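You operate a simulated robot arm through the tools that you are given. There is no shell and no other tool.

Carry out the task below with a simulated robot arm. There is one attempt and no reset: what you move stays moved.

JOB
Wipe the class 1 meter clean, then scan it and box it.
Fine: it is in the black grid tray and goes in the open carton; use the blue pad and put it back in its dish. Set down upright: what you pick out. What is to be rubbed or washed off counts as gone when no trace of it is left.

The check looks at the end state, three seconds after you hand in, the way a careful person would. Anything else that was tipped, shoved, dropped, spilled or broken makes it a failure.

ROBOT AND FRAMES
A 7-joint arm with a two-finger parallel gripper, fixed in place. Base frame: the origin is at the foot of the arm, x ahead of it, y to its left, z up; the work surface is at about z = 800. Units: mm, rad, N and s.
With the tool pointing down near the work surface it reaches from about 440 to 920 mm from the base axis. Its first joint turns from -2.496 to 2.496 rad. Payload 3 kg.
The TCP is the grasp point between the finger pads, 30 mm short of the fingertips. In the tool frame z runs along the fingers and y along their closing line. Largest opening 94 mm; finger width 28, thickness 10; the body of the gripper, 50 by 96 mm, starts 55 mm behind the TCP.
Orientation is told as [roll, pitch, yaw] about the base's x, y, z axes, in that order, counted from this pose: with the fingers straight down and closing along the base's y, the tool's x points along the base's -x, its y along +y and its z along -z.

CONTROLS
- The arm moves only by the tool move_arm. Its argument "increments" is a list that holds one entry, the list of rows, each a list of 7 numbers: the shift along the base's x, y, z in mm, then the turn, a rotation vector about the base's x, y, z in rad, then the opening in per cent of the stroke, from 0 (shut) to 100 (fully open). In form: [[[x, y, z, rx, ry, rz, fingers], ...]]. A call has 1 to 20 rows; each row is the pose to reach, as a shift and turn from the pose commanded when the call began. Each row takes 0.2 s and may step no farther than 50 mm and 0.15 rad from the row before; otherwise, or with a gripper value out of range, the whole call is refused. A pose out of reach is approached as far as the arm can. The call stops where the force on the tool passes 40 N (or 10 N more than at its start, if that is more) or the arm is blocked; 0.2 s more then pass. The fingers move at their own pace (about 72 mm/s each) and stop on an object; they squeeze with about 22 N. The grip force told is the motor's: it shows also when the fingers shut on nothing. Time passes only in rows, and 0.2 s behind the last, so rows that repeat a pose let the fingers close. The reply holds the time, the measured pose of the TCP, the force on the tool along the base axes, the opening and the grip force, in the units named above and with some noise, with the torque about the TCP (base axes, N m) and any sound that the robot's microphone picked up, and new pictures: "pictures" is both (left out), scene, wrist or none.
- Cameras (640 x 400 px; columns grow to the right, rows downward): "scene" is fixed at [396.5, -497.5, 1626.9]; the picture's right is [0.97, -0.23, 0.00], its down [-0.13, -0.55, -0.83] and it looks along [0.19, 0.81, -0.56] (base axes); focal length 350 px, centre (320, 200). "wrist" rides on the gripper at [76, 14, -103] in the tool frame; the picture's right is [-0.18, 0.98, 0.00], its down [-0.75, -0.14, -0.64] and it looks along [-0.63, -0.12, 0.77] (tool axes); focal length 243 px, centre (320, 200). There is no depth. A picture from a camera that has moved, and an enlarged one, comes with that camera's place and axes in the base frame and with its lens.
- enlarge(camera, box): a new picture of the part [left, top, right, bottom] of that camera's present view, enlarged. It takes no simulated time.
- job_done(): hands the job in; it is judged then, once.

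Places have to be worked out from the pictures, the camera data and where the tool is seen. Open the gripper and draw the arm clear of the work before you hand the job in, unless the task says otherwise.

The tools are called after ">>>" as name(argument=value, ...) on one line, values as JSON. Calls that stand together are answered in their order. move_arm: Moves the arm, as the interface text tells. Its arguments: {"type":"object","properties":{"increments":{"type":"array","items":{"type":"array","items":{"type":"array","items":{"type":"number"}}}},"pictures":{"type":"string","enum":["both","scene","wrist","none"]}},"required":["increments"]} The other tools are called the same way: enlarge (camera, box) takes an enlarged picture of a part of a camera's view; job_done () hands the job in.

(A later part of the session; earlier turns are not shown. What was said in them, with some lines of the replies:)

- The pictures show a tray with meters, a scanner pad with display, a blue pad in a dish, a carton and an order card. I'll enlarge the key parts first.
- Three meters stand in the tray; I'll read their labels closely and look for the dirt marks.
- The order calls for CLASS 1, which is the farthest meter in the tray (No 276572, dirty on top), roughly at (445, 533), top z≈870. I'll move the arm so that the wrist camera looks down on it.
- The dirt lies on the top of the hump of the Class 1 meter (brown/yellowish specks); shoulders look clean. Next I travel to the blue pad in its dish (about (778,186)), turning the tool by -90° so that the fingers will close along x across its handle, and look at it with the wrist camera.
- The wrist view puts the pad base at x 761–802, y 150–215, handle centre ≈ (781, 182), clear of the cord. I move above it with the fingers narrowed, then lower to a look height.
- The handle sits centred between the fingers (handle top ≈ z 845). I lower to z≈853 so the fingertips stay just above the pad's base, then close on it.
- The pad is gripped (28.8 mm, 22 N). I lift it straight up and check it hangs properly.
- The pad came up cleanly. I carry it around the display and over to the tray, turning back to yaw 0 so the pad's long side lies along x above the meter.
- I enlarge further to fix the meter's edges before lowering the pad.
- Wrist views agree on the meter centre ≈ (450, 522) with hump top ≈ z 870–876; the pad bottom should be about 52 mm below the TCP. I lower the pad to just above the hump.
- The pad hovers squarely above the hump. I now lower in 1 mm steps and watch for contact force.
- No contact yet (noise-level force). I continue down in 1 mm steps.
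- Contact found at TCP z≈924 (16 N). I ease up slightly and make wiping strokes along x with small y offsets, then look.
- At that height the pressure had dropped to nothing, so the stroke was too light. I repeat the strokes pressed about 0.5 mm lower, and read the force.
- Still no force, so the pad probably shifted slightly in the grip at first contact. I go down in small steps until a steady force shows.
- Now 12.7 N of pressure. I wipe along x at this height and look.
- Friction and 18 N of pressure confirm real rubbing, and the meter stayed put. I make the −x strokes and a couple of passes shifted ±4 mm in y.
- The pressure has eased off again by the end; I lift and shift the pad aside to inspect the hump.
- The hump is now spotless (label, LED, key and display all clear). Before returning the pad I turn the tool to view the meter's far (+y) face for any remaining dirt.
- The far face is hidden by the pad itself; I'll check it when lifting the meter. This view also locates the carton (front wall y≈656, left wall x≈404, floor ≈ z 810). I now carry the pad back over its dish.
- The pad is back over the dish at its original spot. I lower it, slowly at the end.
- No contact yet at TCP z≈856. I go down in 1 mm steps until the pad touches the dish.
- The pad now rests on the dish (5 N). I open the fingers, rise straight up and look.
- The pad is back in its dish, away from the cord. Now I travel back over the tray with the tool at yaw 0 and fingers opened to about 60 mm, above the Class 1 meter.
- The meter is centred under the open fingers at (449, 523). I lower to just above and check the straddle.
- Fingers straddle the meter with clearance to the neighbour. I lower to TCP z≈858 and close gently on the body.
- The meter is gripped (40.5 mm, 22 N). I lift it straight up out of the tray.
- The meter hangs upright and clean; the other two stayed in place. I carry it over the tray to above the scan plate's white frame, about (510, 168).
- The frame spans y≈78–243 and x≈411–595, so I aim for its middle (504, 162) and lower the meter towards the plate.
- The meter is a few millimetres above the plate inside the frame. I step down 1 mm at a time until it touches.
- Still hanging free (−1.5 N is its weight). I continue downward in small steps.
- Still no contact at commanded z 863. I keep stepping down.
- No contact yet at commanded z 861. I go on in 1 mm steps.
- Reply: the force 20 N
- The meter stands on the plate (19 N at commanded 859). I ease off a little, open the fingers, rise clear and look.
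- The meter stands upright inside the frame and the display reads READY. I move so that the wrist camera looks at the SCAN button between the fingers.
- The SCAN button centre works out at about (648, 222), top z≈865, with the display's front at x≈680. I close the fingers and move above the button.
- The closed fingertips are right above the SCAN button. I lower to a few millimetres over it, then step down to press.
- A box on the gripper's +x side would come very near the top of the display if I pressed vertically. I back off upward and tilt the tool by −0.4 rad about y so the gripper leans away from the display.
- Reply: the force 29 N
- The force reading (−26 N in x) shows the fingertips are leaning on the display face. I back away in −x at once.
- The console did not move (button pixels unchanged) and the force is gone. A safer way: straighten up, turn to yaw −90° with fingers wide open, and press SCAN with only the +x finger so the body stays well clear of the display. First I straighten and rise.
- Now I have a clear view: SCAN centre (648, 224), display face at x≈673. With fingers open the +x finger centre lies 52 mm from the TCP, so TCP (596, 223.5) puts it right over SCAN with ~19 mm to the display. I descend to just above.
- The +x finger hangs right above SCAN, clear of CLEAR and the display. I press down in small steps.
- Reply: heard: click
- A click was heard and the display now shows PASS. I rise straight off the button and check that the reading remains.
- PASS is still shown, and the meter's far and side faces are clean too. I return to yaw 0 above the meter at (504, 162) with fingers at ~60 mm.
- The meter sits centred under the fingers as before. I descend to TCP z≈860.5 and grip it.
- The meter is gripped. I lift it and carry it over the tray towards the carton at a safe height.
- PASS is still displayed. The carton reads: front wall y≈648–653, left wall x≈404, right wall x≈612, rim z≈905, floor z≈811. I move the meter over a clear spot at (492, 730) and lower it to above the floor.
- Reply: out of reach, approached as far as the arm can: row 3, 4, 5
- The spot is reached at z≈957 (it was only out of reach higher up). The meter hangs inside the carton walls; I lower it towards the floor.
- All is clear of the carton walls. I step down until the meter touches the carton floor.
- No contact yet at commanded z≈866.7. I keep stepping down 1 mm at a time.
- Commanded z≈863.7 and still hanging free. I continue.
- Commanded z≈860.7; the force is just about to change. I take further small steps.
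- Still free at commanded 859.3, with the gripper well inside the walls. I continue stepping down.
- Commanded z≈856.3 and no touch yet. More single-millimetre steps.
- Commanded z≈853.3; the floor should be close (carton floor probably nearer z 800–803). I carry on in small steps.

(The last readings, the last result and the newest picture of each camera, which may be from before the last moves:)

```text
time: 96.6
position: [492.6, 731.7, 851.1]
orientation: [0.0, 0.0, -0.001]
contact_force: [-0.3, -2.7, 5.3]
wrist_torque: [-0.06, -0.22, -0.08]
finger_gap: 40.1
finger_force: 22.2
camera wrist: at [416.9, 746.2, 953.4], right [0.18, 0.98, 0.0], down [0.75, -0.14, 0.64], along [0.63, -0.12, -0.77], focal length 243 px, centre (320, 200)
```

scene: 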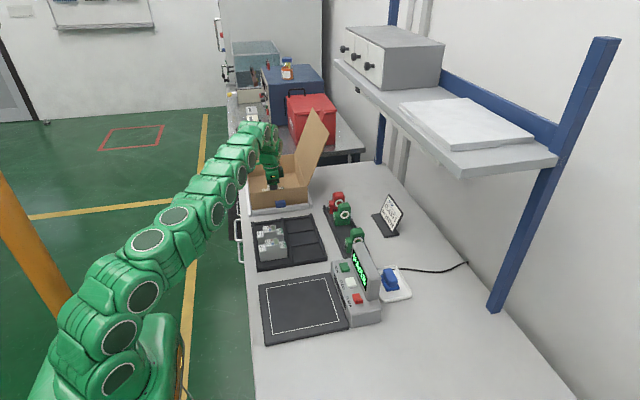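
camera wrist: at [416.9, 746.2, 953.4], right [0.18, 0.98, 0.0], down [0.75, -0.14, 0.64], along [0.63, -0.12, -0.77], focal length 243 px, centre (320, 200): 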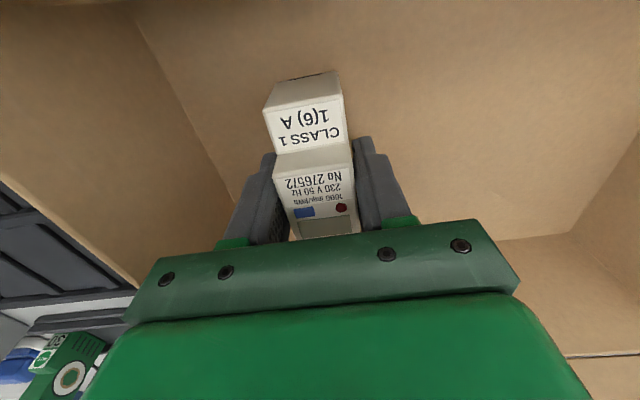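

The meter now stands on the carton floor (about 7 N). I open the fingers and rise straight up.

>>> move_arm(increments=[[[0, 0, 0, 0, 0, 0, 48], [0, 0, 0, 0, 0, 0, 60], [0, 0, 0, 0, 0, 0, 64], [0, 0, 0, 0, 0, 0, 64], [0, 0, 15, 0, 0, 0, 64], [0, 0, 40, 0, 0, 0, 64], [0, 0, 75, 0, 0, 0, 64], [0, 0, 100, 0, 0, 0, 64], [0, 0, 100, 0, 0, 0, 64]]], pictures="both")

>>> enlarge(camera="wrist", box=[220, 20, 420, 200])

>>> enlarge(camera="scene", box=[225, 120, 335, 220])

```text
time: 98.6
position: [489.0, 729.6, 948.7]
orientation: [0.001, 0.003, 0.002]
contact_force: [0.6, 0.2, 0.6]
wrist_torque: [0.03, 0.03, 0.02]
finger_gap: 60.1
finger_force: 0.0
camera wrist: at [414.1, 746.0, 1050.6], right [0.18, 0.98, 0.0], down [0.75, -0.14, 0.64], along [0.63, -0.12, -0.77], focal length 243 px, centre (320, 200)
```

scene: 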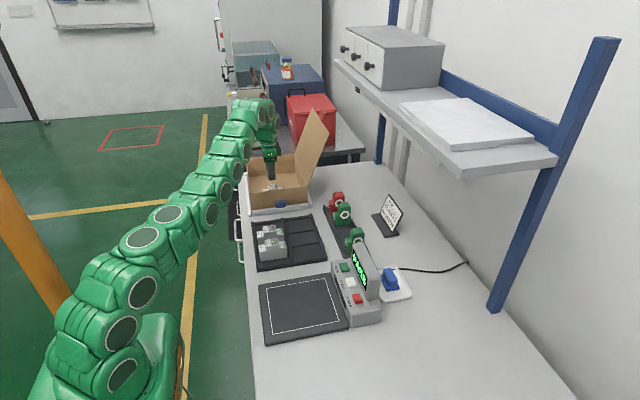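
wrist: 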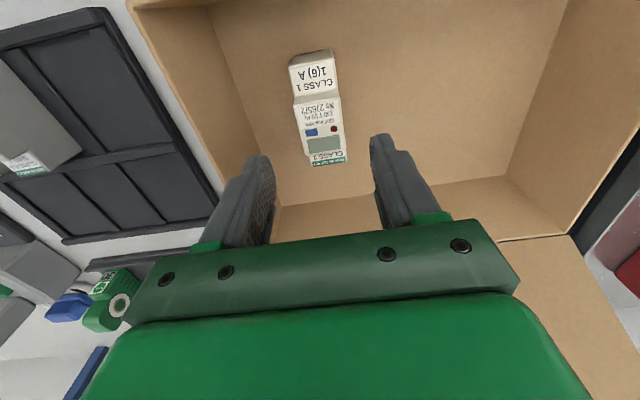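

```text
2.22 times, centred on (320, 110) of wrist
camera zoom: at [414.1, 746.0, 1050.6], right [0.18, 0.98, 0.0], down [0.75, -0.14, 0.64], along [0.63, -0.12, -0.77], focal length 539 px, centre (320, 400)
```

zoom: 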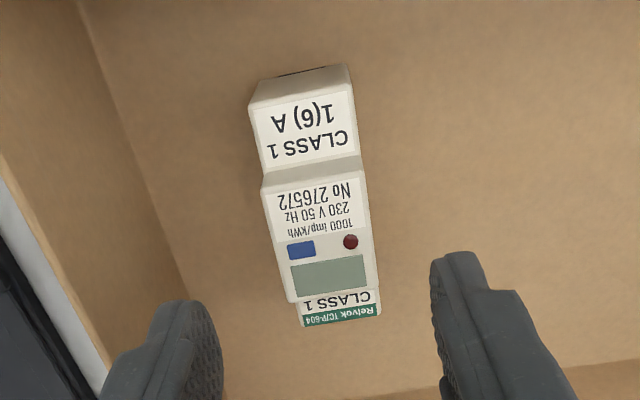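

```text
4.00 times, centred on (280, 170) of scene
camera zoom: at [396.5, -497.5, 1626.9], right [0.97, -0.23, 0.0], down [-0.13, -0.55, -0.83], along [0.19, 0.81, -0.56], focal length 1401 px, centre (480, 320)
```

zoom: 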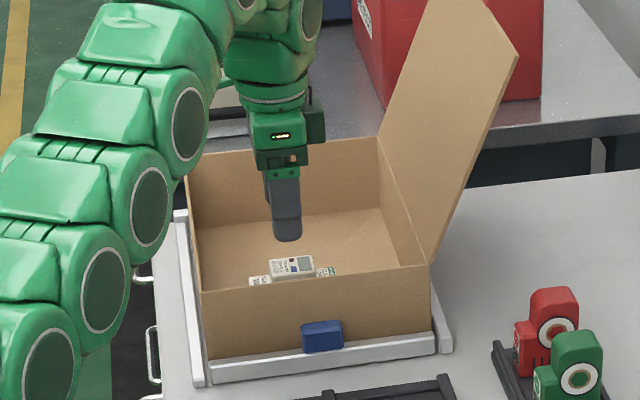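

The Class 1 meter stands upright in the carton, clean. I withdraw the arm over the front wall and up, well clear of everything.

>>> move_arm(increments=[[[-6, -25, 8, 0, 0, 0, 64], [-12, -55, 25, 0, 0, 0, 64], [-18, -90, 45, 0, 0, 0, 64], [-20, -130, 65, 0, 0, 0, 64], [-10, -165, 85, 0, 0, 0, 80], [10, -200, 100, 0, 0, 0, 100], [30, -235, 115, 0, 0, 0, 100], [50, -270, 130, 0, 0, 0, 100], [70, -300, 145, 0, 0, 0, 100], [90, -330, 160, 0, 0, 0, 100], [90, -330, 160, 0, 0, 0, 100]]], pictures="both")

>>> enlarge(camera="scene", box=[225, 110, 345, 230])

>>> enlarge(camera="scene", box=[240, 180, 430, 350])

```text
time: 101.0
position: [582.7, 403.2, 1113.2]
orientation: [0.001, 0.001, 0.003]
contact_force: [0.0, -0.1, 0.1]
wrist_torque: [0.03, 0.02, -0.01]
finger_gap: 93.9
finger_force: 0.0
camera wrist: at [506.1, 418.0, 1215.6], right [0.18, 0.98, 0.0], down [0.75, -0.14, 0.64], along [0.63, -0.12, -0.77], focal length 243 px, centre (320, 200)
```

scene: 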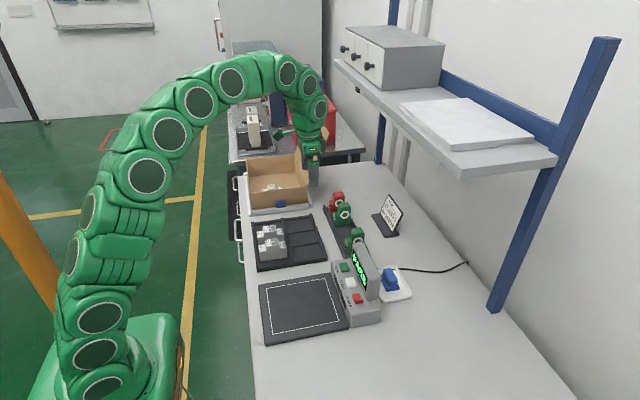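
wrist: 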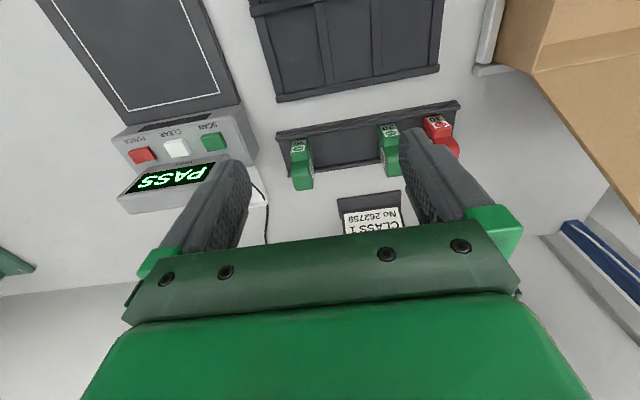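

```text
3.33 times, centred on (285, 170) of scene
camera zoom: at [396.5, -497.5, 1626.9], right [0.97, -0.23, 0.0], down [-0.13, -0.55, -0.83], along [0.19, 0.81, -0.56], focal length 1168 px, centre (437, 300)
```

zoom: 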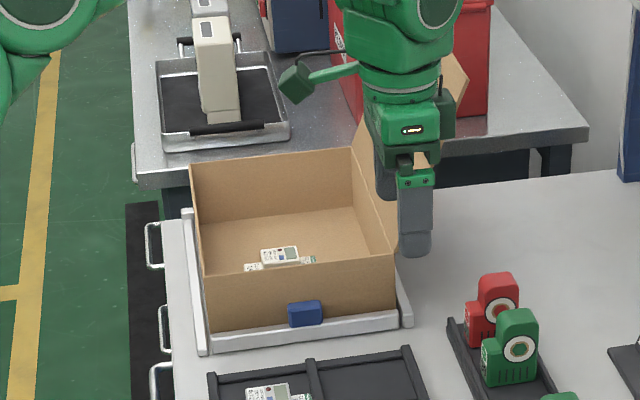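

```text
2.35 times, centred on (335, 265) of scene
camera zoom: at [396.5, -497.5, 1626.9], right [0.97, -0.23, 0.0], down [-0.13, -0.55, -0.83], along [0.19, 0.81, -0.56], focal length 824 px, centre (285, 47)
```

zoom: 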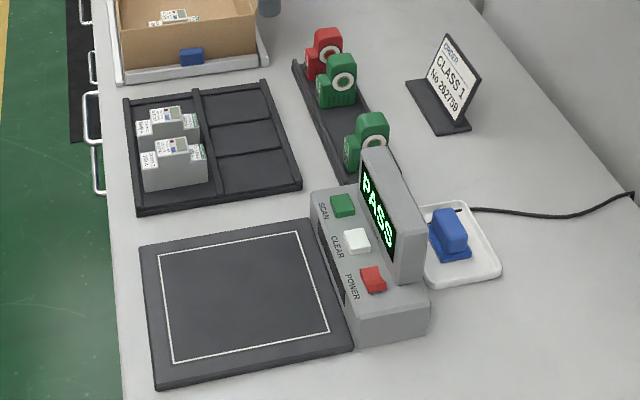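

The Class 1 meter is clean, scanned (PASS) and upright in the carton. The pad is in its dish, the other items look undisturbed, and the arm is clear with the gripper open. I hand the job in.

>>> job_done()

```text
The job is handed in.
```

The class 1 meter (No 276572) has been wiped clean, scanned and placed upright in the open carton, and I've handed the job in. I haven't seen the result of the check.

- **Wipe:** I rubbed the dirt off the top with the blue pad. In close views afterwards I found no trace of it on the top, the shoulders or the sides. The pad is back in its dish where I found it.
- **Scan:** I stood the meter upright inside the white frame and pressed SCAN. The microphone heard a click and the display changed from READY to PASS.
- **Carton:** The meter stands on the carton floor, clear of the walls.

**Bump:** While lining up for the SCAN button, the fingertips leaned on the display face with about 26 N. I backed off at once, and the before-and-after pictures show the console had not moved. I then pressed SCAN from a different angle with one finger.

In the last pictures, the other two meters, the stamps and the order card looked undisturbed. The gripper is open and the arm is clear of the work.
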